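You operate a simulated robot arm through the tools that you are given. There is no shell and no other tool. Be economical: measure what you need, move in short steps, check, and stop when the job is done.

The job below is to be done with a simulated robot arm. You get a single attempt, and the scene is never put back.

## Task
Leak test the bottle on the ring: grey mat if TIGHT, yellow mat if LEAK.
Fine: three strokes under the dome, the dome back where it stood.

The check looks at the end state, three seconds after you hand in, the way a careful person would. Anything else that was tipped, shoved, dropped, spilled or broken makes it a failure.

## Robot
A 6-joint arm with a two-finger parallel gripper, fixed in place. Base frame: the origin is at the foot of the arm, x ahead of it, y to its left, z up; the work surface is at about z = 0. Lengths are in cm, angles in rad, forces in N, time in s.
With the tool pointing down near the work surface it reaches from about 14 to 58 cm from the base axis. Its first joint turns from -1.152 to 1.152 rad. Payload 2.1 kg.
The TCP is the grasp point between the finger pads, 3 cm short of the fingertips. In the tool frame z runs along the fingers and y along their closing line. Largest opening 9.4 cm; finger width 2.8, thickness 1; the body of the gripper, 5 by 9.6 cm, starts 5.5 cm behind the TCP.
Orientation is that of the tool frame in the base frame, as [roll, pitch, yaw] about the fixed x, y, z axes, in that order (R = Rz(yaw) Ry(pitch) Rx(roll)). With the fingers straight down and closing along the base's y, the tool's x points along the base's -x, its y along +y and its z along -z.

## Interface
- The arm moves only by the tool send_rows. Its argument "motion" is one flat list of numbers, 7 for each row, row after row: the turn, a rotation vector about the tool's x, y, z in rad, then the shift along the tool's x, y, z in cm, then the finger opening in cm, from 0 to 9.4. In form: [rx, ry, rz, x, y, z, hand, rx, ry, rz, x, y, z, hand, ...]. A call has 1 to 10 rows; each row shifts and turns the commanded pose from where the row before left it, along the tool's axes as they then stand. Each row takes 0.2 s and may step no farther than 5 cm and 0.15 rad from the row before; otherwise, or with a gripper value out of range, the whole call is refused. A pose out of reach is approached as far as the arm can. The call stops where the force on the tool passes 40 N (or 10 N more than at its start, if that is more) or the arm is blocked; 0.2 s more then pass. Each finger travels about 7.2 cm/s and halts on what it meets, pressing with about 42 N; the grip force reading is that of the motor and also rises with nothing between the fingers. The clock runs only during rows and for 0.2 s after the last one: add rows that do not move to give the fingers time. It gives the time, the measured TCP pose, the force on the tool (base axes), the opening and the grip force at its end, in the units of the frame above (readings bear some noise), and new pictures: "show" is both (left out), scene, wrist or none.
- Cameras (640 x 400 px; columns grow to the right, rows downward): "scene" is fixed at [6.96, -37.93, 50.2]; the picture's right is [0.66, -0.75, 0.00], its down [-0.31, -0.27, -0.91] and it looks along [0.68, 0.60, -0.42] (base axes); focal length 294 px, centre (320, 200). "wrist" rides on the gripper at [7.6, 1.4, -10.3] in the tool frame; the picture's right is [-0.18, 0.98, 0.00], its down [-0.75, -0.14, -0.64] and it looks along [-0.63, -0.12, 0.77] (tool axes); focal length 243 px, centre (320, 200). There is no depth. A picture from a camera that has moved, and an enlarged one, comes with that camera's place and axes in the base frame and with its lens.
- close_up(camera, box): a new picture of the part [left, top, right, bottom] of that camera's present view, enlarged. No time passes.
- sign_off(): hands the job in; it is judged then, once.

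Go step by step. Nothing tells you positions but the pictures and the camera data: compare them with the known pose of the tool, close in by small moves and look again before you grip or let go. The budget is 120 turns and 170 pictures, counting those below and the enlarged ones. Unless the task says otherwise, let go and move clear before handing in, and close with one line.

The tools are called as a command line: name --argument value ..., lists and objects as JSON in quotes. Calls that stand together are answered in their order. send_rows: Moves the arm, as the interface text tells. Its arguments: {"type":"object","properties":{"motion":{"type":"array"},"show":{"type":"string","enum":["both","scene","wrist","none"]}},"required":["motion"]} The other tools are called the same way: close_up (camera, box) takes an enlarged picture of a part of a camera's view; sign_off () hands the job in.

At the start:

```text
time_s: 0.0
ee_pos: [29.75, 16.0, 43.51]
ee_rot: [3.14, 0.003, -3.141]
force: [0.4, 0.8, 0.0]
gripper_width: 9.37
grip_force: 0.0
```

scene: 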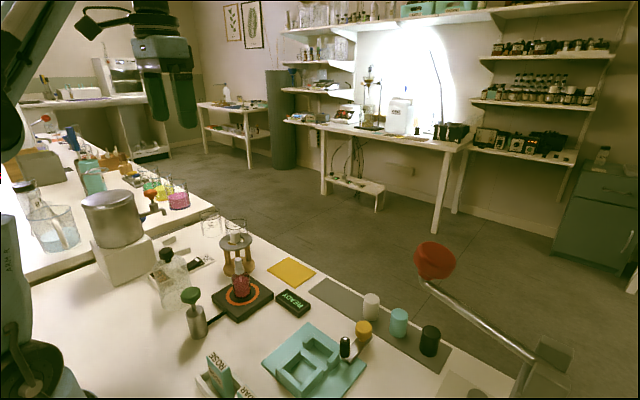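
wrist: 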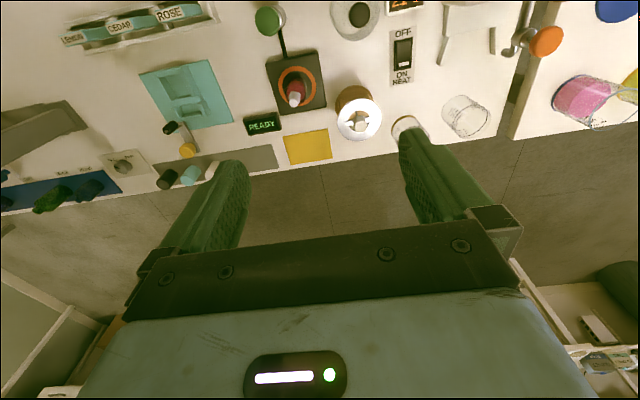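

I see a ring with a bottle on a dark base, a READY display, a green-knobbed pump, and grey and yellow mats. I'll enlarge both views before moving anything.

close_up --camera "scene" --box '[140, 190, 300, 290]'

close_up --camera "scene" --box '[150, 260, 470, 400]'

close_up --camera "wrist" --box '[220, 0, 520, 180]'

close_up --camera "wrist" --box '[0, 0, 320, 200]'

```text
4.00 times, centred on (220, 240) of scene
camera zoom: at [6.96, -37.93, 50.2], right [0.66, -0.75, 0.0], down [-0.31, -0.27, -0.91], along [0.68, 0.6, -0.42], focal length 1177 px, centre (720, 40)
```

zoom: 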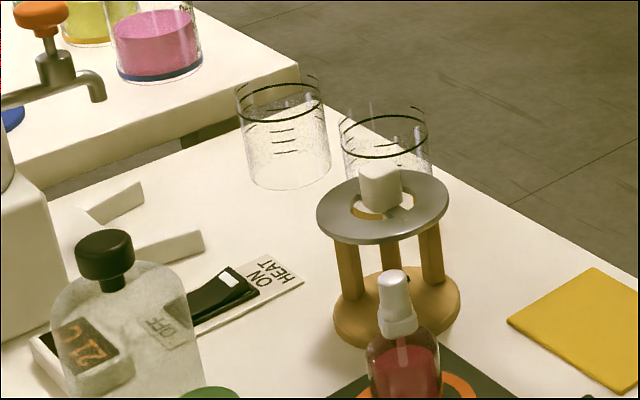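

```text
2.00 times, centred on (310, 330) of scene
camera zoom: at [6.96, -37.93, 50.2], right [0.66, -0.75, 0.0], down [-0.31, -0.27, -0.91], along [0.68, 0.6, -0.42], focal length 588 px, centre (340, -60)
```

zoom: 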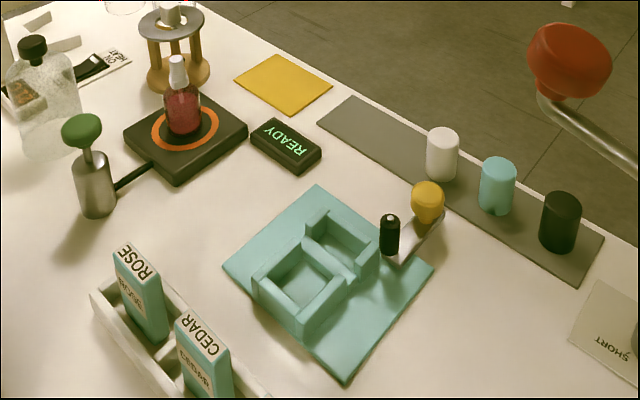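

```text
2.13 times, centred on (370, 90) of wrist
camera zoom: at [22.0, 17.49, 53.87], right [0.18, 0.98, 0.0], down [0.75, -0.14, 0.64], along [0.63, -0.12, -0.77], focal length 518 px, centre (213, 435)
```

zoom: 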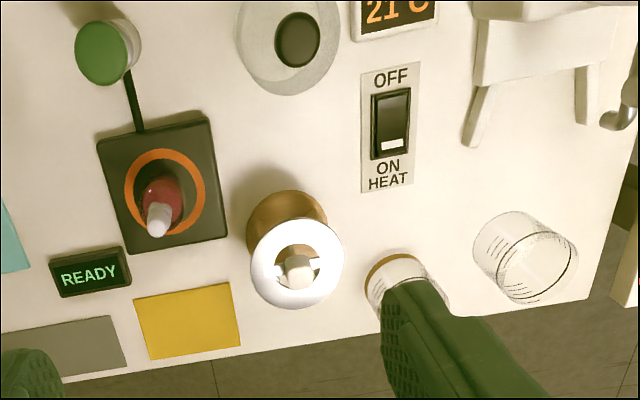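

```text
2.00 times, centred on (160, 100) of wrist
camera zoom: at [22.0, 17.49, 53.87], right [0.18, 0.98, 0.0], down [0.75, -0.14, 0.64], along [0.63, -0.12, -0.77], focal length 485 px, centre (640, 400)
```

zoom: 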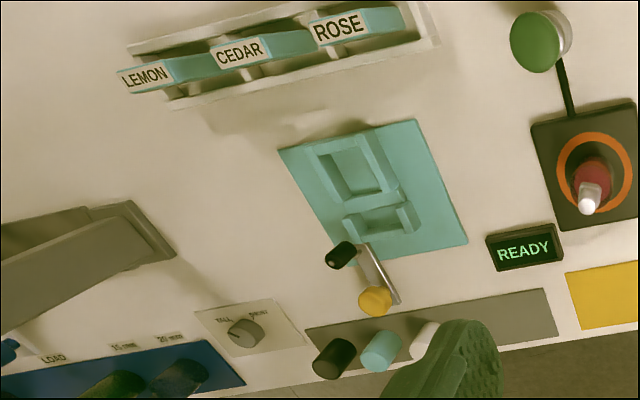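

The glass dome with the black knob is at about (24.9, 22.3) with its knob top near z 13.6. The pump is at (23.2, 9.2), the ring and bottle at (34.7, 10.5), and the free part of the grey mat at about (50, -4.5). I'll go above the dome first.

send_rows --motion '[0, 0, 0, 0.97, 1.26, 3.7, 6, 0, 0, 0, 0.97, 1.26, 3.7, 6, 0, 0, 0, 0.97, 1.26, 3.7, 6, 0, 0, 0, 0.97, 1.26, 3.7, 6, 0, 0, 0, 0.97, 1.26, 3.7, 6, 0, 0, 0, 0, 0, 0, 6]'

```text
time_s: 1.4
ee_pos: [25.12, 22.49, 25.26]
ee_rot: [3.14, 0.001, -3.141]
force: [0.9, 0.2, 0.6]
gripper_width: 6.03
grip_force: 0.1
camera wrist: at [17.37, 23.9, 35.38], right [0.18, 0.98, 0.0], down [0.75, -0.14, 0.64], along [0.63, -0.12, -0.77], focal length 243 px, centre (320, 200)
```

scene: 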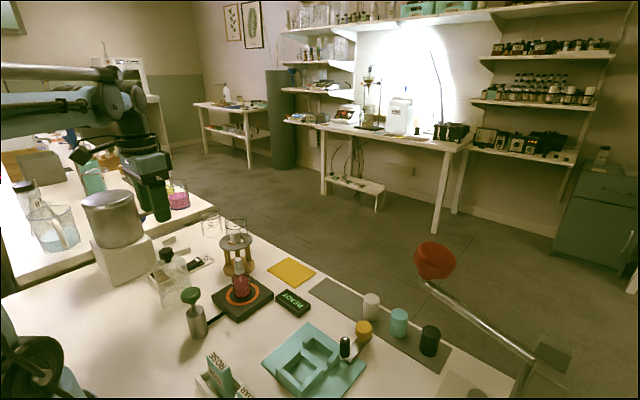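
wrist: 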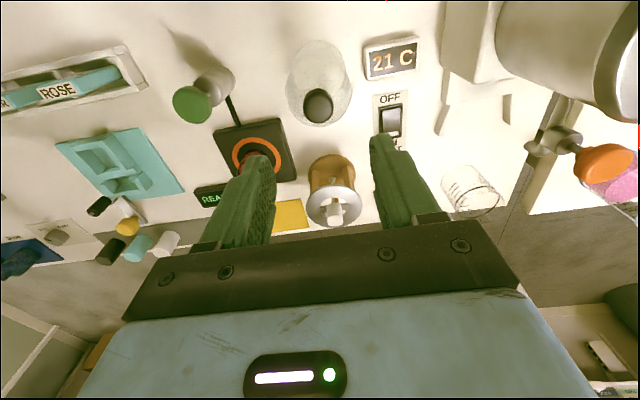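

The knob works out to about (24.8, 22.3), which matches my first estimate. I'll look closely at the dome's profile before going down.

close_up --camera "scene" --box '[130, 230, 226, 330]'

close_up --camera "wrist" --box '[160, 20, 400, 170]'

```text
4.00 times, centred on (178, 280) of scene
camera zoom: at [6.96, -37.93, 50.2], right [0.66, -0.75, 0.0], down [-0.31, -0.27, -0.91], along [0.68, 0.6, -0.42], focal length 1177 px, centre (888, -120)
```

zoom: 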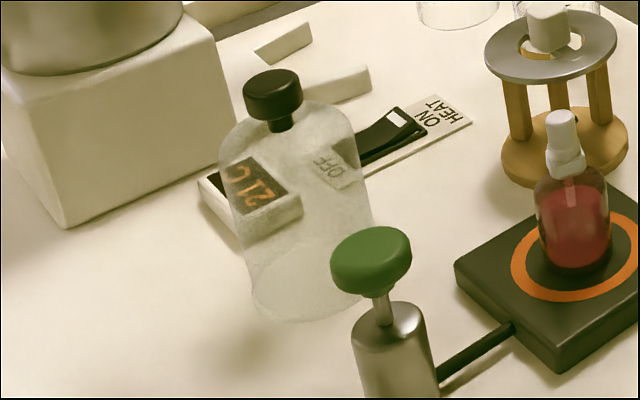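

```text
2.67 times, centred on (280, 95) of wrist
camera zoom: at [17.37, 23.9, 35.38], right [0.18, 0.98, 0.0], down [0.75, -0.14, 0.64], along [0.63, -0.12, -0.77], focal length 647 px, centre (427, 480)
```

zoom: 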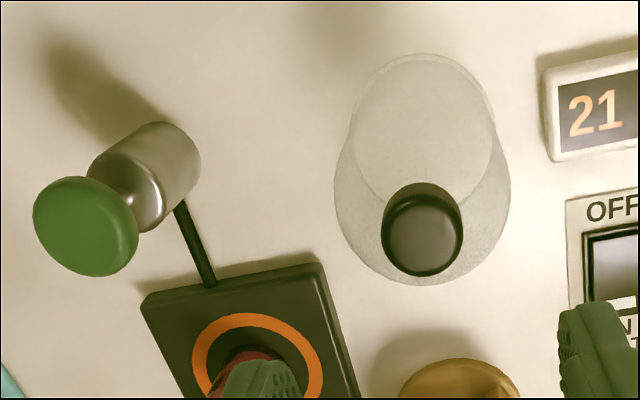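

The knob is about 3 cm wide, between z 12.2 and 13.7, so I'll grip it with the fingertips at TCP z of about 15.

send_rows --motion '[0, 0, 0, 0.15, -0.2, 3.5, 6, 0, 0, 0, 0, 0, 3.5, 6, 0, 0, 0, 0, 0, 2.3, 6, 0, 0, 0, 0, 0, 0.8, 6, 0, 0, 0, 0, 0, 0, 6]'

close_up --camera "scene" --box '[130, 210, 226, 310]'

```text
time_s: 2.6
ee_pos: [24.93, 22.29, 15.07]
ee_rot: [-3.141, 0.001, -3.14]
force: [-0.9, 0.2, 0.9]
gripper_width: 6.01
grip_force: 0.1
camera wrist: at [17.18, 23.73, 25.33], right [0.18, 0.98, 0.0], down [0.75, -0.14, 0.64], along [0.63, -0.12, -0.77], focal length 243 px, centre (320, 200)
```

scene: 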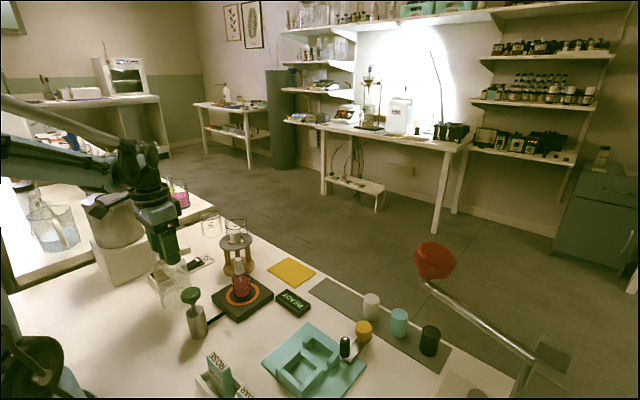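
wrist: 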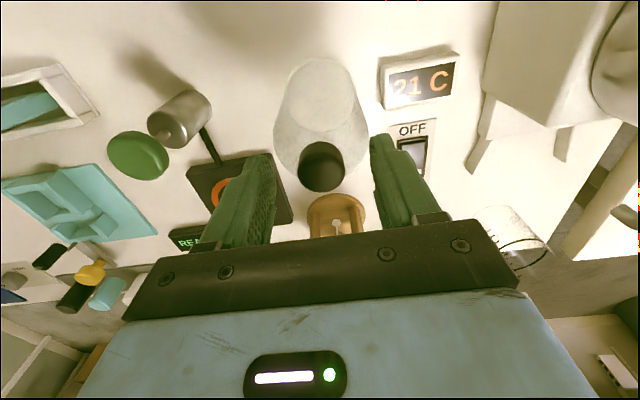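

```text
4.00 times, centred on (178, 260) of scene
camera zoom: at [6.96, -37.93, 50.2], right [0.66, -0.75, 0.0], down [-0.31, -0.27, -0.91], along [0.68, 0.6, -0.42], focal length 1177 px, centre (888, -40)
```

zoom: 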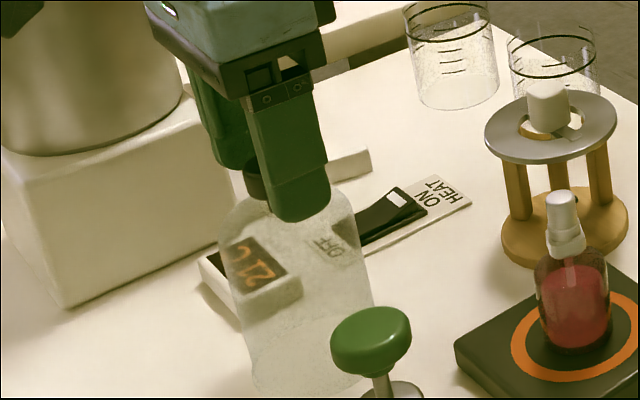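

The fingers straddle the knob, slightly forward of centre. I'll shift 0.2 cm back and close.

send_rows --motion '[0, 0, 0, 0.2, 0, 0, 6, 0, 0, 0, 0, 0, 0, 4, 0, 0, 0, 0, 0, 0, 2.5, 0, 0, 0, 0, 0, 0, 2.0, 0, 0, 0, 0, 0, 0, 2.0, 0, 0, 0, 0, 0, 0, 2.0]'

close_up --camera "scene" --box '[130, 210, 226, 310]'

```text
time_s: 4.0
ee_pos: [24.66, 22.09, 14.97]
ee_rot: [3.139, 0.002, -3.141]
force: [0.1, -0.1, 0.4]
gripper_width: 2.64
grip_force: 42.2
camera wrist: at [16.99, 23.69, 25.32], right [0.18, 0.98, 0.0], down [0.75, -0.14, 0.64], along [0.63, -0.12, -0.77], focal length 243 px, centre (320, 200)
```

scene: 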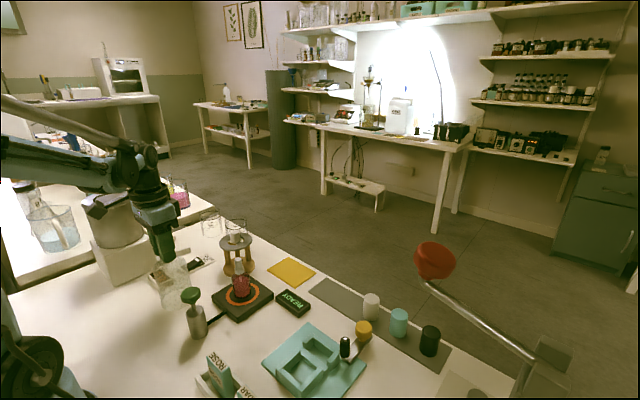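
wrist: 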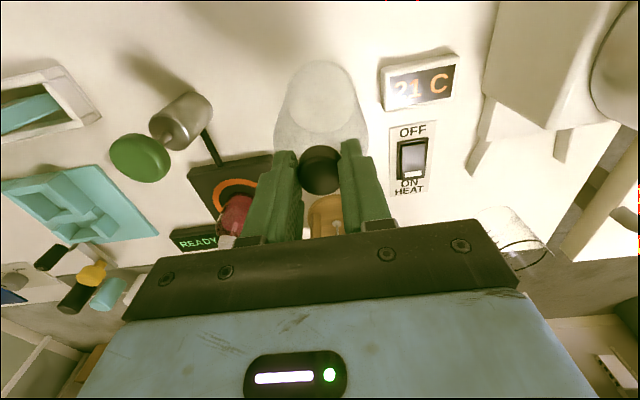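

```text
4.00 times, centred on (178, 260) of scene
camera zoom: at [6.96, -37.93, 50.2], right [0.66, -0.75, 0.0], down [-0.31, -0.27, -0.91], along [0.68, 0.6, -0.42], focal length 1177 px, centre (888, -40)
```

zoom: 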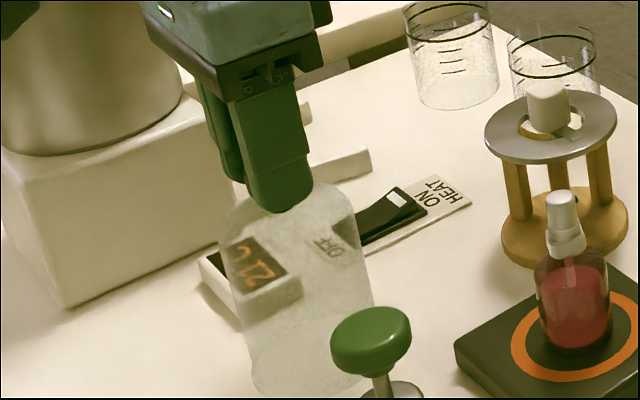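

Gripped at 2.64 cm opening. I'll lift the dome straight up 15 cm.

send_rows --motion '[0, 0, 0, 0, 0, -1, 2, 0, 0, 0, 0, 0, -2, 2, 0, 0, 0, 0, 0, -3, 2, 0, 0, 0, 0, 0, -3, 2, 0, 0, 0, 0, 0, -3, 2, 0, 0, 0, 0, 0, -3, 2, 0, 0, 0, 0, 0, 0, 2]'

```text
time_s: 5.6
ee_pos: [24.57, 21.99, 30.05]
ee_rot: [3.14, 0.002, 3.141]
force: [0.7, 0.4, -1.5]
gripper_width: 2.65
grip_force: 41.4
camera wrist: at [16.85, 23.4, 40.35], right [0.18, 0.98, 0.0], down [0.75, -0.14, 0.64], along [0.63, -0.12, -0.77], focal length 243 px, centre (320, 200)
```

scene: 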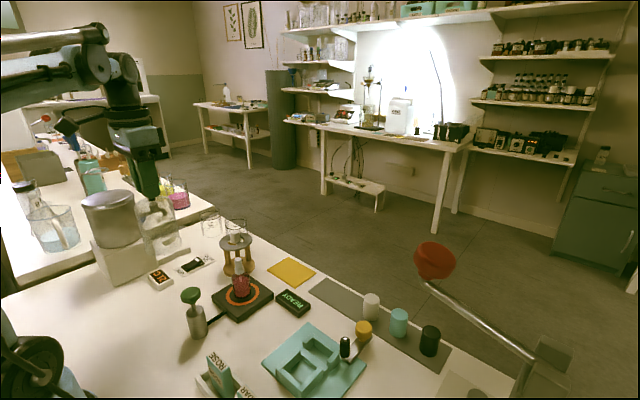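
wrist: 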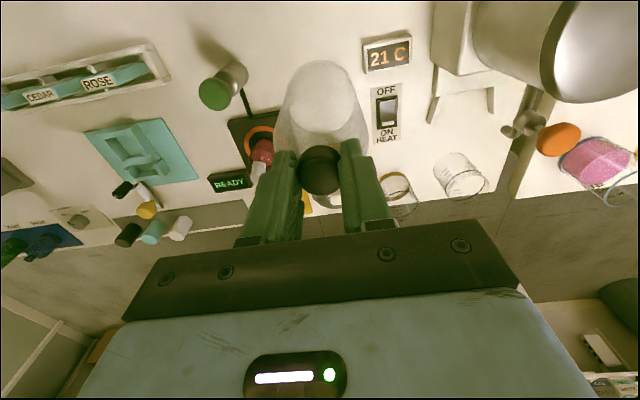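

The dome is off the table and level. I'll measure the ring centre precisely before moving over it.

close_up --camera "scene" --box '[190, 210, 286, 330]'

close_up --camera "scene" --box '[120, 150, 200, 250]'

```text
3.33 times, centred on (238, 270) of scene
camera zoom: at [6.96, -37.93, 50.2], right [0.66, -0.75, 0.0], down [-0.31, -0.27, -0.91], along [0.68, 0.6, -0.42], focal length 981 px, centre (593, -33)
```

zoom: 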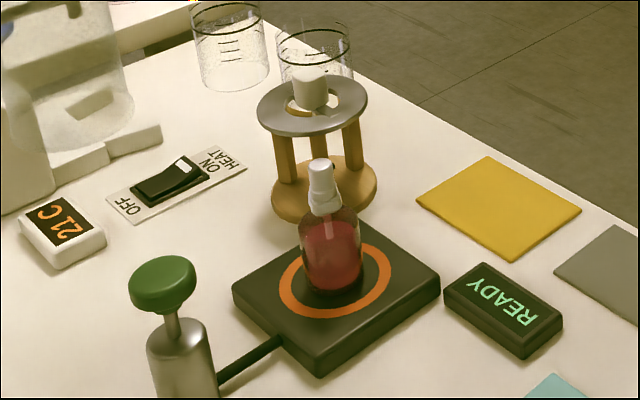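

```text
4.00 times, centred on (160, 200) of scene
camera zoom: at [6.96, -37.93, 50.2], right [0.66, -0.75, 0.0], down [-0.31, -0.27, -0.91], along [0.68, 0.6, -0.42], focal length 1177 px, centre (960, 200)
```

zoom: 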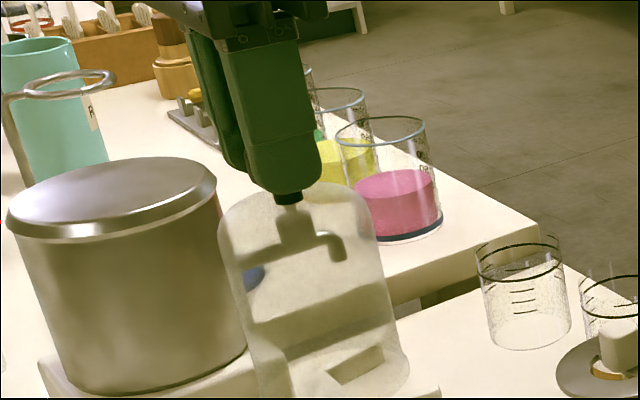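

The ring centre is about (34.7, 10.55) and the pad top is at about z 1.8. Next I'll carry the dome above it at this height.

send_rows --motion '[0, 0, 0, -1.5, -1.7, 0, 2, 0, 0, 0, -2.2, -2.4, 0, 2, 0, 0, 0, -2.5, -2.8, 0, 2, 0, 0, 0, -2.4, -2.8, 0, 2, 0, 0, 0, -1.53, -1.74, 0, 2, 0, 0, 0, 0, 0, 0, 2, 0, 0, 0, 0, 0, 0, 2]'

close_up --camera "scene" --box '[190, 170, 286, 330]'

```text
time_s: 7.2
ee_pos: [34.68, 10.5, 29.93]
ee_rot: [3.14, 0.002, 3.141]
force: [-0.2, 0.4, -0.6]
gripper_width: 2.65
grip_force: 42.0
camera wrist: at [27.02, 12.0, 40.24], right [0.18, 0.98, 0.0], down [0.75, -0.14, 0.64], along [0.63, -0.12, -0.77], focal length 243 px, centre (320, 200)
```

scene: 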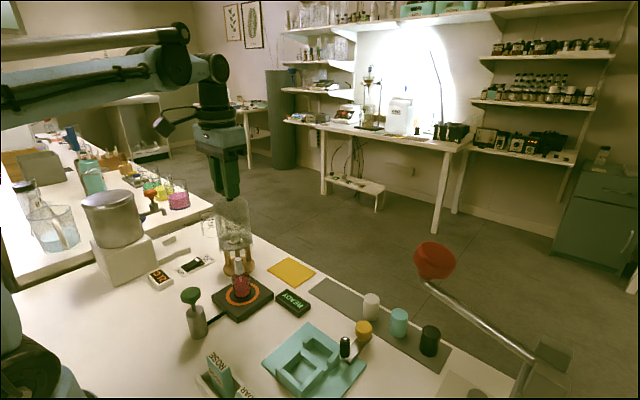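
wrist: 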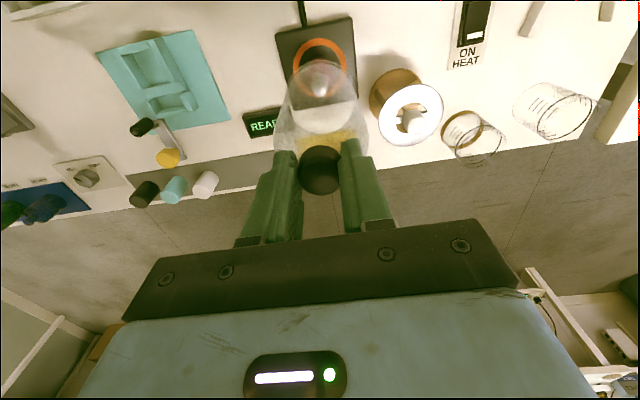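

```text
2.50 times, centred on (238, 250) of scene
camera zoom: at [6.96, -37.93, 50.2], right [0.66, -0.75, 0.0], down [-0.31, -0.27, -0.91], along [0.68, 0.6, -0.42], focal length 736 px, centre (525, 75)
```

zoom: 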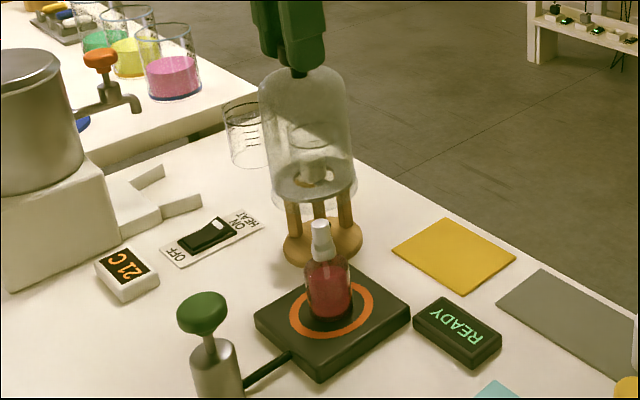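

I'll check the alignment from the wrist as well.

close_up --camera "wrist" --box '[250, 0, 410, 200]'

```text
2.00 times, centred on (330, 100) of wrist
camera zoom: at [27.02, 12.0, 40.24], right [0.18, 0.98, 0.0], down [0.75, -0.14, 0.64], along [0.63, -0.12, -0.77], focal length 485 px, centre (300, 400)
```

zoom: 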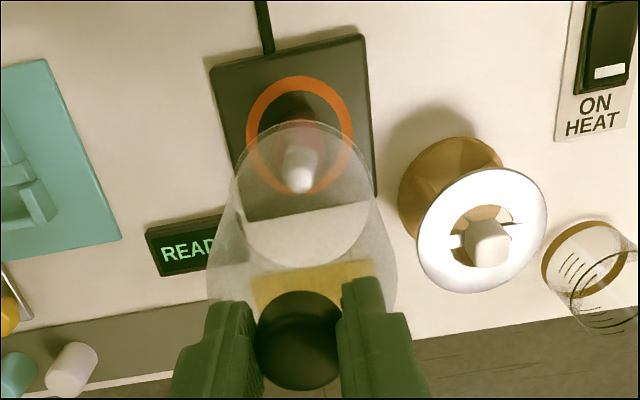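

Aligned within about 0.2 cm. I'll lower most of the way over the bottle.

send_rows --motion '[0, 0, 0, 0, -0.1, 0, 2, 0, 0, 0, 0, 0, 1.5, 2, 0, 0, 0, 0, 0, 2, 2, 0, 0, 0, 0, 0, 2, 2, 0, 0, 0, 0, 0, 2, 2, 0, 0, 0, 0, 0, 2, 2, 0, 0, 0, 0, 0, 1.5, 2, 0, 0, 0, 0, 0, 0.8, 2, 0, 0, 0, 0, 0, 0, 2]'

close_up --camera "scene" --box '[190, 210, 286, 330]'

```text
time_s: 9.2
ee_pos: [34.75, 10.75, 18.12]
ee_rot: [3.141, 0.001, -3.142]
force: [0.6, -0.1, -0.6]
gripper_width: 2.67
grip_force: 41.6
camera wrist: at [26.98, 12.16, 28.42], right [0.18, 0.98, 0.0], down [0.75, -0.14, 0.64], along [0.63, -0.12, -0.77], focal length 243 px, centre (320, 200)
```

scene: 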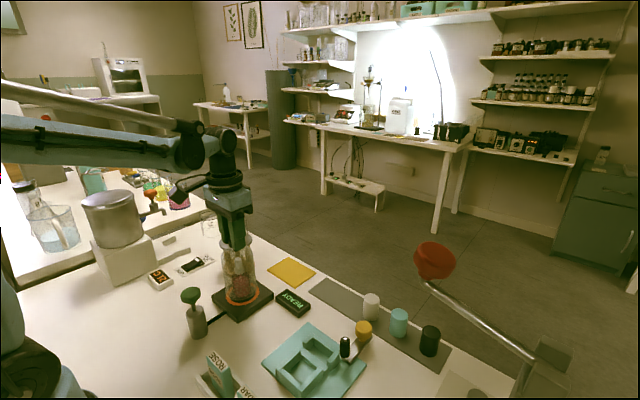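
wrist: 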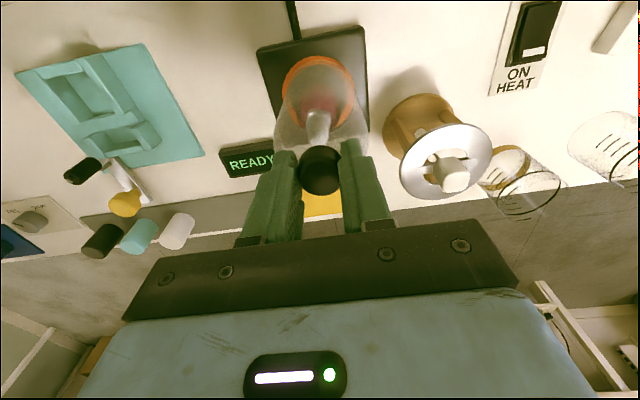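

```text
3.33 times, centred on (238, 270) of scene
camera zoom: at [6.96, -37.93, 50.2], right [0.66, -0.75, 0.0], down [-0.31, -0.27, -0.91], along [0.68, 0.6, -0.42], focal length 981 px, centre (593, -33)
```

zoom: 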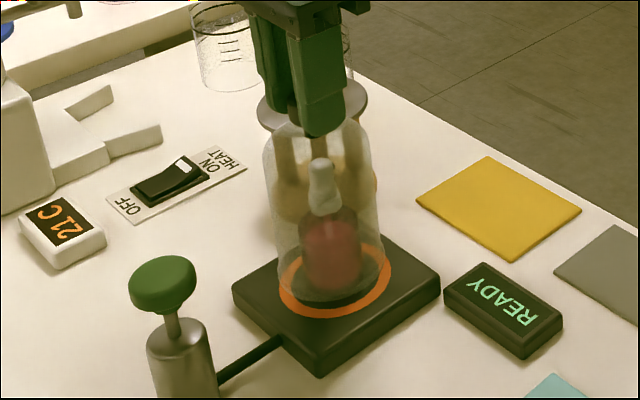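

close_up --camera "wrist" --box '[240, 20, 400, 120]'

close_up --camera "scene" --box '[208, 240, 272, 310]'

```text
4.00 times, centred on (320, 70) of wrist
camera zoom: at [26.98, 12.16, 28.42], right [0.18, 0.98, 0.0], down [0.75, -0.14, 0.64], along [0.63, -0.12, -0.77], focal length 970 px, centre (320, 720)
```

zoom: 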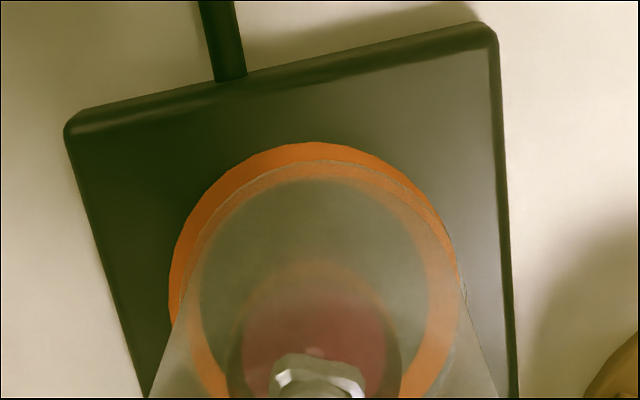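

```text
5.71 times, centred on (240, 275) of scene
camera zoom: at [6.96, -37.93, 50.2], right [0.66, -0.75, 0.0], down [-0.31, -0.27, -0.91], along [0.68, 0.6, -0.42], focal length 1681 px, centre (777, -229)
```

zoom: 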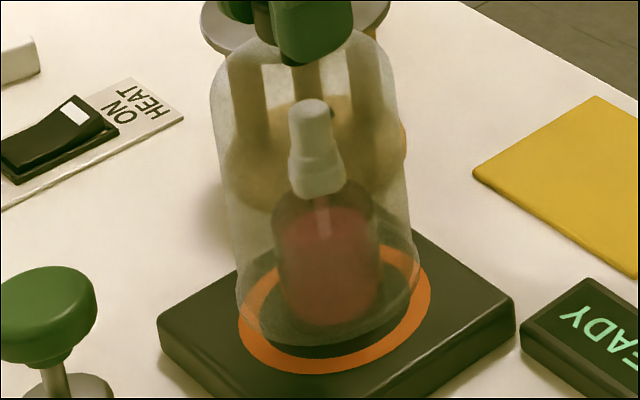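

Dome rim is about 1.2 cm above the ring and 0.1 cm too far to +y. I'll nudge -y and settle it gently.

send_rows --motion '[0, 0, 0, 0, -0.12, 0, 2, 0, 0, 0, 0, 0, 0.5, 2, 0, 0, 0, 0, 0, 0.4, 2, 0, 0, 0, 0, 0, 0, 2]' --show "none"

close_up --camera "scene" --box '[208, 240, 272, 310]'

```text
time_s: 10.2
ee_pos: [34.76, 10.47, 17.31]
ee_rot: [3.14, 0.003, 3.14]
force: [0.4, -0.9, -1.4]
gripper_width: 2.63
grip_force: 41.8
```

```text
5.71 times, centred on (240, 275) of scene
camera zoom: at [6.96, -37.93, 50.2], right [0.66, -0.75, 0.0], down [-0.31, -0.27, -0.91], along [0.68, 0.6, -0.42], focal length 1681 px, centre (777, -229)
```

zoom: 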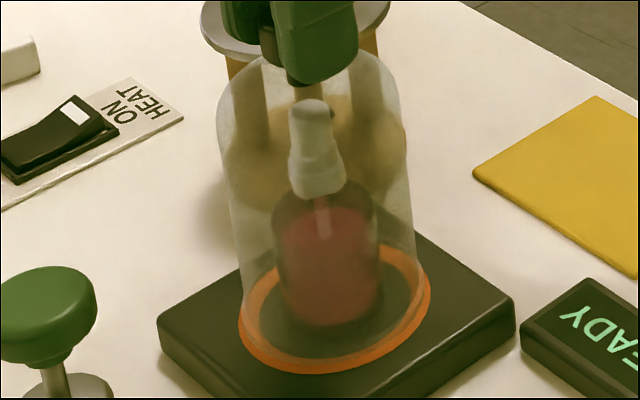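

send_rows --motion '[0, 0, 0, 0, 0, 0.2, 2, 0, 0, 0, 0, 0, 0.1, 2, 0, 0, 0, 0, 0, 0, 2]' --show "none"

close_up --camera "scene" --box '[208, 240, 272, 310]'

```text
time_s: 11.0
ee_pos: [34.69, 10.42, 17.05]
ee_rot: [3.14, 0.002, -3.141]
force: [-2.7, 2.1, 32.0]
gripper_width: 2.68
grip_force: 41.7
```

```text
5.71 times, centred on (240, 275) of scene
camera zoom: at [6.95, -37.93, 50.19], right [0.66, -0.75, 0.0], down [-0.31, -0.27, -0.91], along [0.68, 0.6, -0.42], focal length 1681 px, centre (777, -229)
```

zoom: 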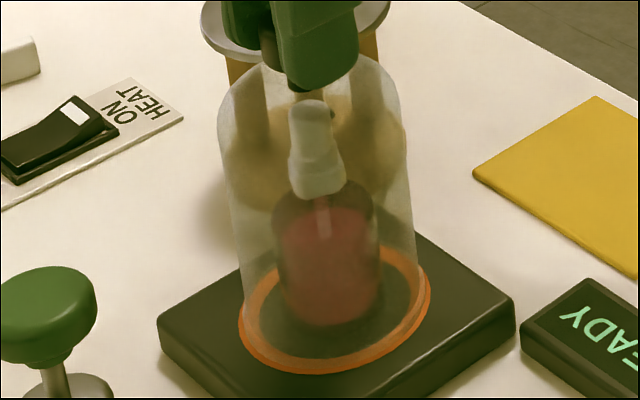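

Contact at TCP z of about 17.05, with the rim sitting in the ring. I'll ease off a hair, open, and rise.

send_rows --motion '[0, 0, 0, 0, 0, -0.1, 2, 0, 0, 0, 0, 0, 0, 3, 0, 0, 0, 0, 0, 0, 5, 0, 0, 0, 0, 0, 0, 5.5, 0, 0, 0, 0, 0, -1.5, 5.5, 0, 0, 0, 0, 0, -3, 5.5, 0, 0, 0, 0, 0, -3, 5.5, 0, 0, 0, 0, 0, 0, 5.5]'

close_up --camera "scene" --box '[170, 240, 330, 340]'

```text
time_s: 12.8
ee_pos: [34.72, 10.5, 24.32]
ee_rot: [3.14, 0.001, -3.141]
force: [0.5, -0.2, -0.8]
gripper_width: 5.49
grip_force: 0.1
camera wrist: at [26.99, 11.89, 34.75], right [0.18, 0.98, 0.0], down [0.75, -0.14, 0.64], along [0.63, -0.12, -0.77], focal length 243 px, centre (320, 200)
```

scene: 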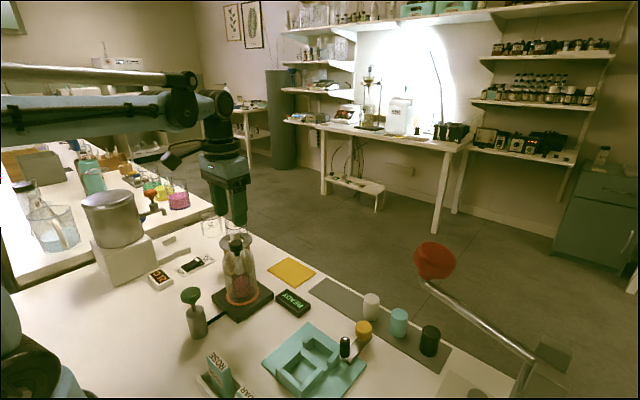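
wrist: 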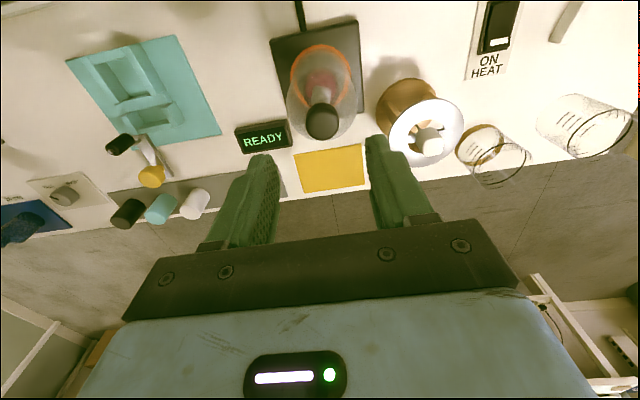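

```text
4.00 times, centred on (250, 290) of scene
camera zoom: at [6.96, -37.93, 50.2], right [0.66, -0.75, 0.0], down [-0.31, -0.27, -0.91], along [0.68, 0.6, -0.42], focal length 1177 px, centre (600, -160)
```

zoom: 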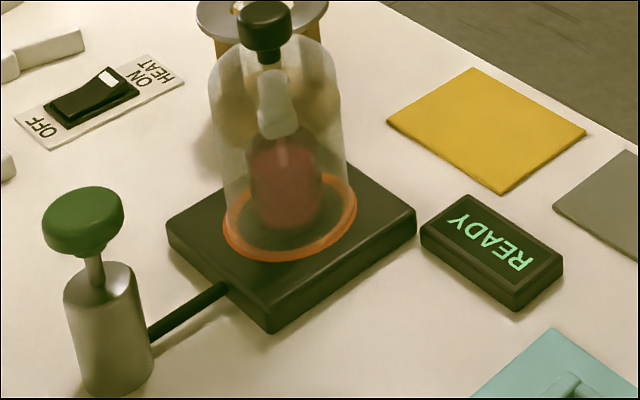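

The dome stands in place. The pump's green knob is near (23.4, 9.3) with its top at about z 10.3. I'll move above it, closing the fingers, and look again.

send_rows --motion '[0, 0, 0, 2.8, -0.3, 0, 4, 0, 0, 0, 2.9, -0.3, 0, 2, 0, 0, 0, 2.8, -0.3, 0, 0, 0, 0, 0, 2.8, -0.3, 1, 0, 0, 0, 0, 0, 0, 3, 0, 0, 0, 0, 0, 0, 0, 0]'

close_up --camera "wrist" --box '[240, 60, 400, 220]'

close_up --camera "scene" --box '[150, 240, 310, 340]'

```text
time_s: 14.2
ee_pos: [23.61, 9.23, 20.42]
ee_rot: [3.139, 0.0, 3.139]
force: [0.1, 0.4, 0.0]
gripper_width: 0.01
grip_force: 33.3
camera wrist: at [15.86, 10.75, 30.81], right [0.18, 0.98, 0.0], down [0.75, -0.14, 0.64], along [0.63, -0.12, -0.77], focal length 243 px, centre (320, 200)
```

scene: 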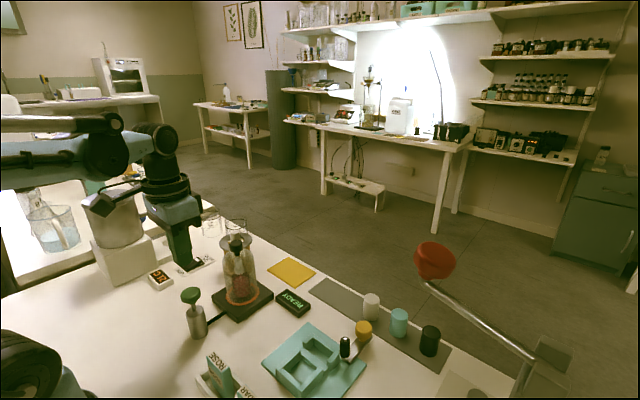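
wrist: 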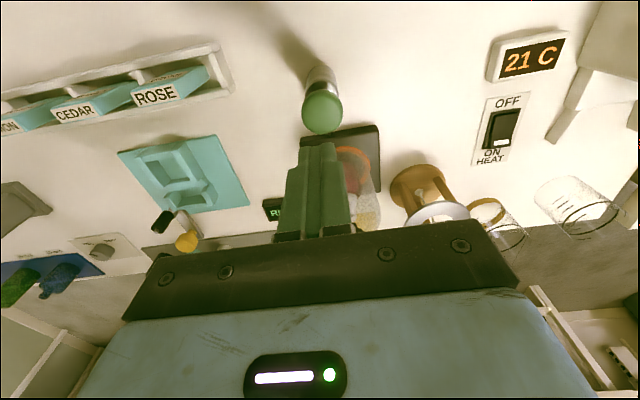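

```text
2.50 times, centred on (320, 140) of wrist
camera zoom: at [15.86, 10.75, 30.81], right [0.18, 0.98, 0.0], down [0.75, -0.14, 0.64], along [0.63, -0.12, -0.77], focal length 606 px, centre (320, 350)
```

zoom: 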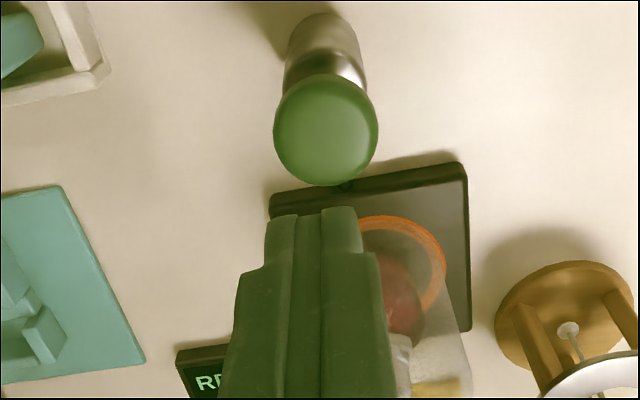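

```text
4.00 times, centred on (230, 290) of scene
camera zoom: at [6.96, -37.93, 50.2], right [0.66, -0.75, 0.0], down [-0.31, -0.27, -0.91], along [0.68, 0.6, -0.42], focal length 1177 px, centre (680, -160)
```

zoom: 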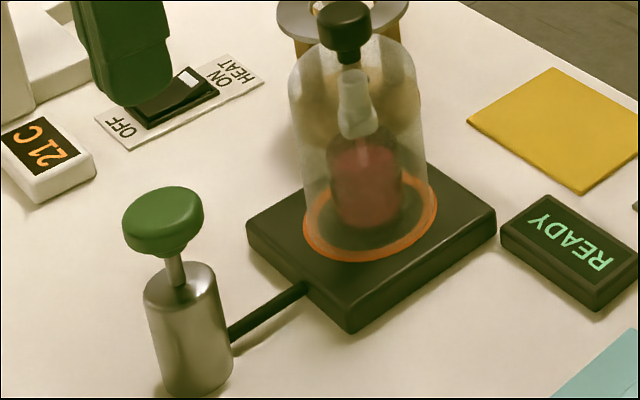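

The knob centre refines to (23.3, 9.45). I'll descend to just above it.

send_rows --motion '[0, 0, 0, 0.3, 0.2, 1, 0, 0, 0, 0, 0, 0, 2.5, 0, 0, 0, 0, 0, 0, 2.0, 0, 0, 0, 0, 0, 0, 0.7, 0, 0, 0, 0, 0, 0, 0, 0]' --show "wrist"

close_up --camera "scene" --box '[150, 240, 310, 340]'

```text
time_s: 15.4
ee_pos: [23.16, 9.43, 14.35]
ee_rot: [3.139, 0.001, 3.141]
force: [0.6, -0.4, 0.9]
gripper_width: 0.01
grip_force: 33.0
camera wrist: at [15.4, 10.96, 24.64], right [0.18, 0.98, 0.0], down [0.75, -0.14, 0.64], along [0.63, -0.12, -0.77], focal length 243 px, centre (320, 200)
```

wrist: 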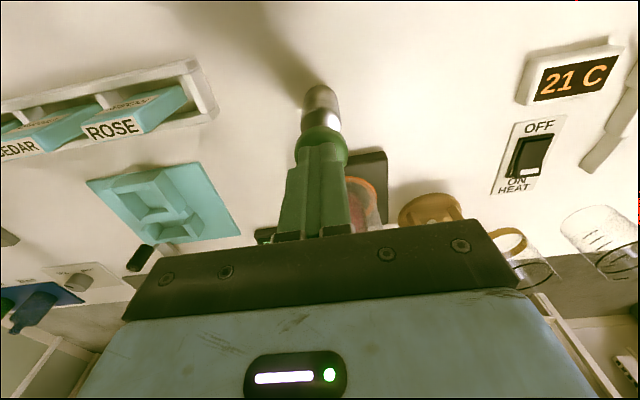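

```text
4.00 times, centred on (230, 290) of scene
camera zoom: at [6.96, -37.93, 50.2], right [0.66, -0.75, 0.0], down [-0.31, -0.27, -0.91], along [0.68, 0.6, -0.42], focal length 1177 px, centre (680, -160)
```

zoom: 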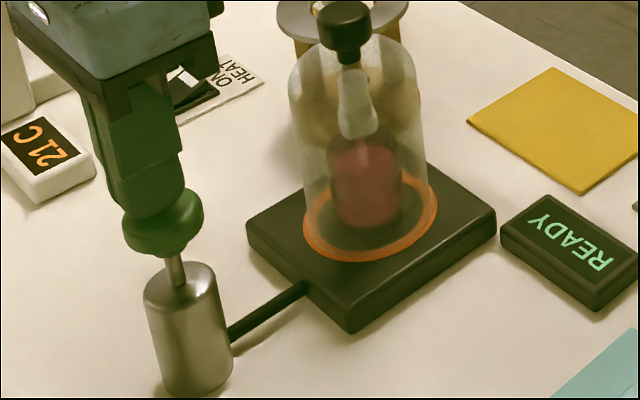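

The tips are just above the knob. I'll centre slightly and press down gradually, watching the force.

send_rows --motion '[0, 0, 0, -0.25, -0.1, 0, 0, 0, 0, 0, 0, 0, 0.5, 0, 0, 0, 0, 0, 0, 0.5, 0, 0, 0, 0, 0, 0, 0.4, 0, 0, 0, 0, 0, 0, 0, 0]' --show "wrist"

close_up --camera "scene" --box '[150, 240, 310, 340]'

```text
time_s: 16.6
ee_pos: [23.55, 9.3, 12.92]
ee_rot: [3.139, 0.004, 3.14]
force: [-0.8, -0.5, 3.7]
gripper_width: 0.01
grip_force: 32.8
camera wrist: at [15.73, 10.85, 23.24], right [0.18, 0.98, 0.0], down [0.75, -0.14, 0.64], along [0.63, -0.12, -0.77], focal length 243 px, centre (320, 200)
```

wrist: 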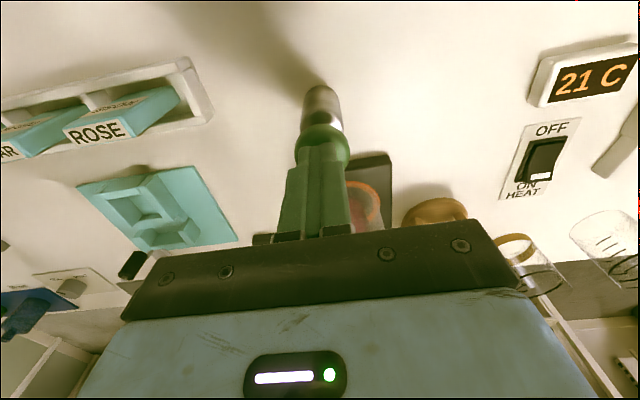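

```text
4.00 times, centred on (230, 290) of scene
camera zoom: at [6.96, -37.93, 50.2], right [0.66, -0.75, 0.0], down [-0.31, -0.27, -0.91], along [0.68, 0.6, -0.42], focal length 1177 px, centre (680, -160)
```

zoom: 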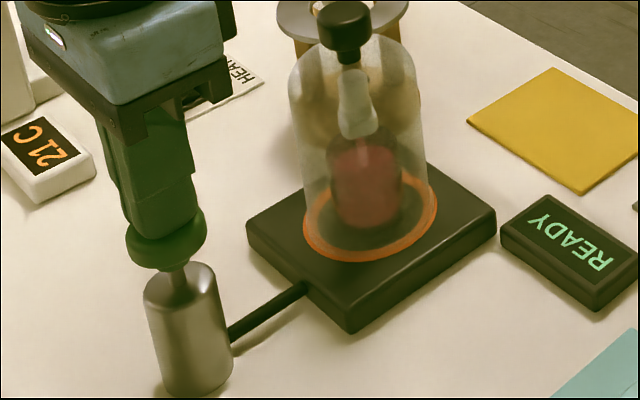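

The plunger is moving down against a light spring. I'll press to the bottom in small steps.

send_rows --motion '[0, 0, 0, 0, 0, 0.4, 0, 0, 0, 0, 0, 0, 0.4, 0, 0, 0, 0, 0, 0, 0.3, 0, 0, 0, 0, 0, 0, 0, 0]' --show "none"

close_up --camera "scene" --box '[150, 240, 310, 340]'

```text
time_s: 17.6
ee_pos: [23.36, 9.5, 11.92]
ee_rot: [3.141, 0.002, 3.141]
force: [1.9, 0.2, 5.6]
gripper_width: 0.01
grip_force: 33.2
```

```text
4.00 times, centred on (230, 290) of scene
camera zoom: at [6.96, -37.93, 50.2], right [0.66, -0.75, 0.0], down [-0.31, -0.27, -0.91], along [0.68, 0.6, -0.42], focal length 1177 px, centre (680, -160)
```

zoom: 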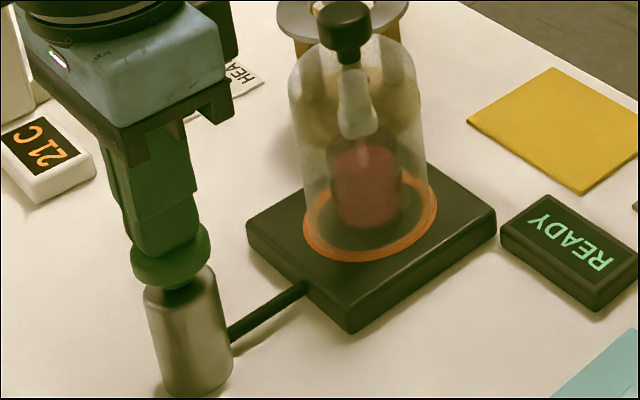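

send_rows --motion '[0, 0, 0, 0, 0, 0.3, 0, 0, 0, 0, 0, 0, 0.2, 0, 0, 0, 0, 0, 0, 0, 0]' --show "none"

close_up --camera "scene" --box '[150, 240, 310, 340]'

```text
time_s: 18.1
ee_pos: [23.42, 9.3, 11.6]
ee_rot: [-3.141, -0.001, -3.141]
force: [-5.5, -2.1, 32.9]
gripper_width: 0.0
grip_force: 33.2
stopped in row 2: the force on the tool passed its limit (the readings are from after the stop); the commanded pose is now the measured one
```

```text
4.00 times, centred on (230, 290) of scene
camera zoom: at [6.95, -37.93, 50.19], right [0.66, -0.75, 0.0], down [-0.31, -0.27, -0.91], along [0.68, 0.6, -0.42], focal length 1177 px, centre (680, -160)
```

zoom: 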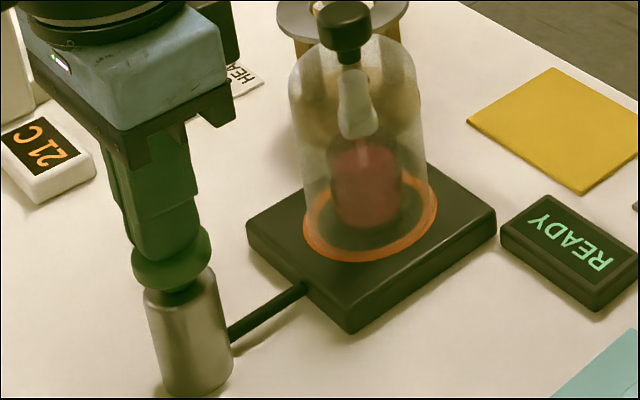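

The plunger has bottomed at about z 11.6, so that is stroke 1. I'll rise to let it return fully, then look.

send_rows --motion '[0, 0, 0, 0, 0, -1, 0, 0, 0, 0, 0, 0, -1, 0, 0, 0, 0, 0, 0, -1, 0, 0, 0, 0, 0, 0, 0, 0, 0, 0, 0, 0, 0, 0, 0]' --show "none"

close_up --camera "scene" --box '[150, 240, 310, 340]'

```text
time_s: 19.3
ee_pos: [23.31, 9.35, 14.42]
ee_rot: [3.141, -0.001, -3.14]
force: [0.1, 0.8, -0.1]
gripper_width: 0.0
grip_force: 33.0
```

```text
4.00 times, centred on (230, 290) of scene
camera zoom: at [6.96, -37.93, 50.2], right [0.66, -0.75, 0.0], down [-0.31, -0.27, -0.91], along [0.68, 0.6, -0.42], focal length 1177 px, centre (680, -160)
```

zoom: 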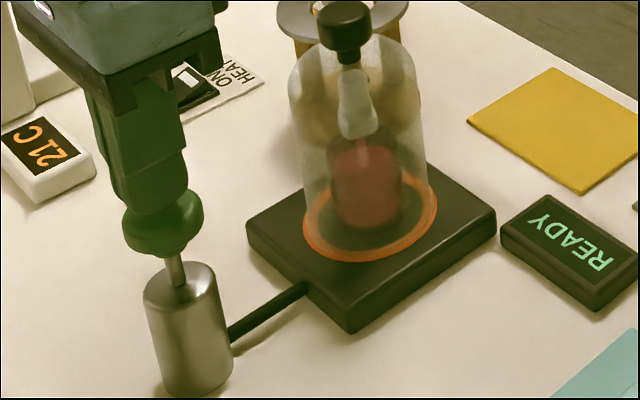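

The plunger sprang back fully; the display still reads READY. I'll make stroke 2.

send_rows --motion '[0, 0, 0, 0, 0, 0.8, 0, 0, 0, 0, 0, 0, 0.8, 0, 0, 0, 0, 0, 0, 0.7, 0, 0, 0, 0, 0, 0, 0.3, 0, 0, 0, 0, 0, 0, 0.2, 0, 0, 0, 0, 0, 0, 0.1, 0]' --show "none"

close_up --camera "scene" --box '[150, 240, 310, 340]'

```text
time_s: 20.7
ee_pos: [23.29, 9.49, 11.6]
ee_rot: [-3.141, 0.001, -3.141]
force: [-5.0, -5.5, 27.5]
gripper_width: 0.01
grip_force: 32.8
```

```text
4.00 times, centred on (230, 290) of scene
camera zoom: at [6.95, -37.93, 50.19], right [0.66, -0.75, 0.0], down [-0.31, -0.27, -0.91], along [0.68, 0.6, -0.42], focal length 1177 px, centre (680, -160)
```

zoom: 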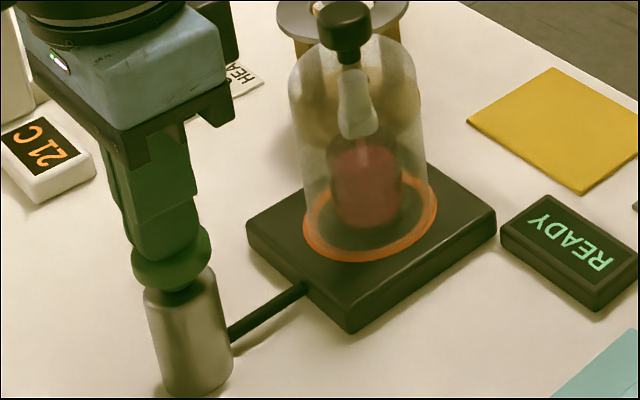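

Stroke 2 reached the bottom (27 N at z 11.6). I'll let it return fully, then press stroke 3.

send_rows --motion '[0, 0, 0, 0, 0, -1, 0, 0, 0, 0, 0, 0, -1, 0, 0, 0, 0, 0, 0, -0.9, 0, 0, 0, 0, 0, 0, 0, 0, 0, 0, 0, 0, 0, 0, 0]' --show "none"

send_rows --motion '[0, 0, 0, 0, 0, 0.8, 0, 0, 0, 0, 0, 0, 0.8, 0, 0, 0, 0, 0, 0, 0.7, 0, 0, 0, 0, 0, 0, 0.3, 0, 0, 0, 0, 0, 0, 0.2, 0, 0, 0, 0, 0, 0, 0.1, 0]' --show "none"

close_up --camera "scene" --box '[150, 240, 310, 340]'

```text
time_s: 21.9
ee_pos: [23.33, 9.41, 14.41]
ee_rot: [3.14, 0.0, -3.14]
force: [-0.1, 0.5, 0.5]
gripper_width: 0.0
grip_force: 33.4
```

```text
time_s: 23.3
ee_pos: [23.34, 9.48, 11.71]
ee_rot: [3.14, 0.0, -3.141]
force: [-1.4, 3.2, 24.4]
gripper_width: 0.0
grip_force: 32.7
```

```text
4.00 times, centred on (230, 290) of scene
camera zoom: at [6.95, -37.93, 50.19], right [0.66, -0.75, 0.0], down [-0.31, -0.27, -0.91], along [0.68, 0.6, -0.42], focal length 1177 px, centre (680, -160)
```

zoom: 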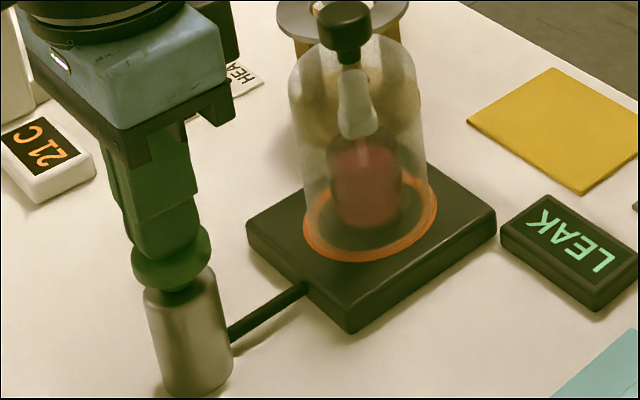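

The display now reads LEAK. I'll rise, check that it still says so, and go back over the dome.

send_rows --motion '[0, 0, 0, 0, 0, -1, 0, 0, 0, 0, 0, 0, -3.5, 0, 0, 0, 0, 0, 0, -4, 0, 0, 0, 0, 0, 0, -4, 1, 0, 0, 0, -2.8, 0.2, -0.5, 3, 0, 0, 0, -2.9, 0.3, 0, 5, 0, 0, 0, -2.8, 0.3, 0, 5.5, 0, 0, 0, -2.8, 0.25, 0, 5.5, 0, 0, 0, 0, 0, 0, 5.5]'

close_up --camera "scene" --box '[170, 240, 330, 340]'

close_up --camera "wrist" --box '[240, 20, 400, 180]'

```text
time_s: 25.3
ee_pos: [34.78, 10.49, 24.58]
ee_rot: [3.14, 0.0, 3.141]
force: [-0.3, -0.4, -0.8]
gripper_width: 5.49
grip_force: 0.1
camera wrist: at [26.88, 11.98, 34.9], right [0.18, 0.98, 0.0], down [0.75, -0.14, 0.64], along [0.63, -0.12, -0.77], focal length 243 px, centre (320, 200)
```

scene: 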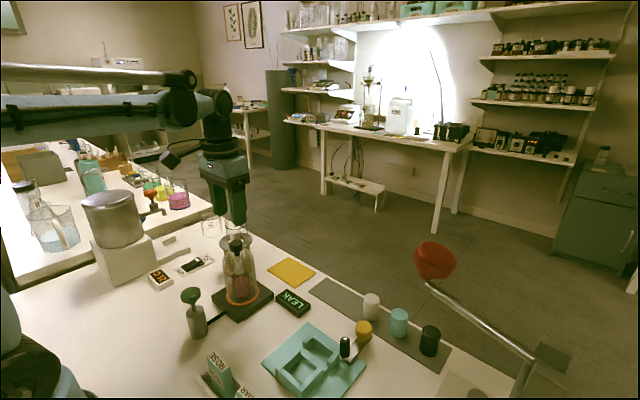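
wrist: 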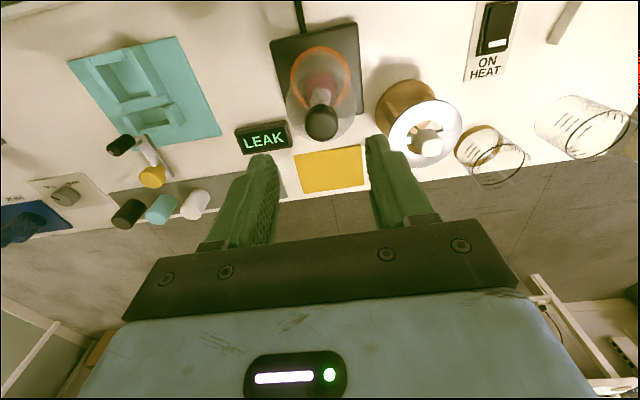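

```text
4.00 times, centred on (250, 290) of scene
camera zoom: at [6.96, -37.93, 50.2], right [0.66, -0.75, 0.0], down [-0.31, -0.27, -0.91], along [0.68, 0.6, -0.42], focal length 1177 px, centre (600, -160)
```

zoom: 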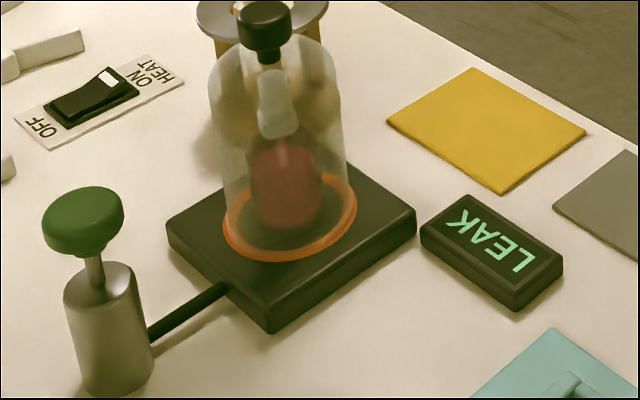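

```text
2.50 times, centred on (320, 100) of wrist
camera zoom: at [26.88, 11.98, 34.9], right [0.18, 0.98, 0.0], down [0.75, -0.14, 0.64], along [0.63, -0.12, -0.77], focal length 606 px, centre (320, 450)
```

zoom: 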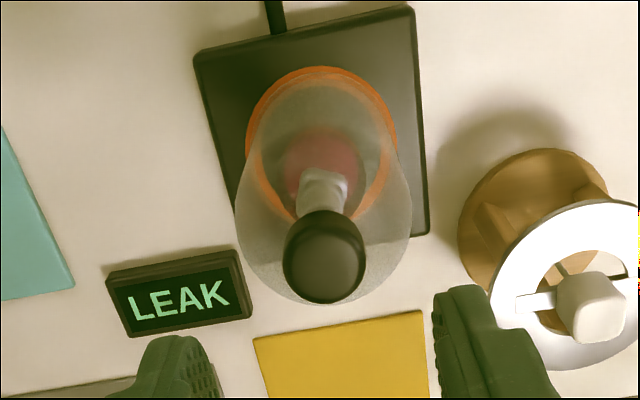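

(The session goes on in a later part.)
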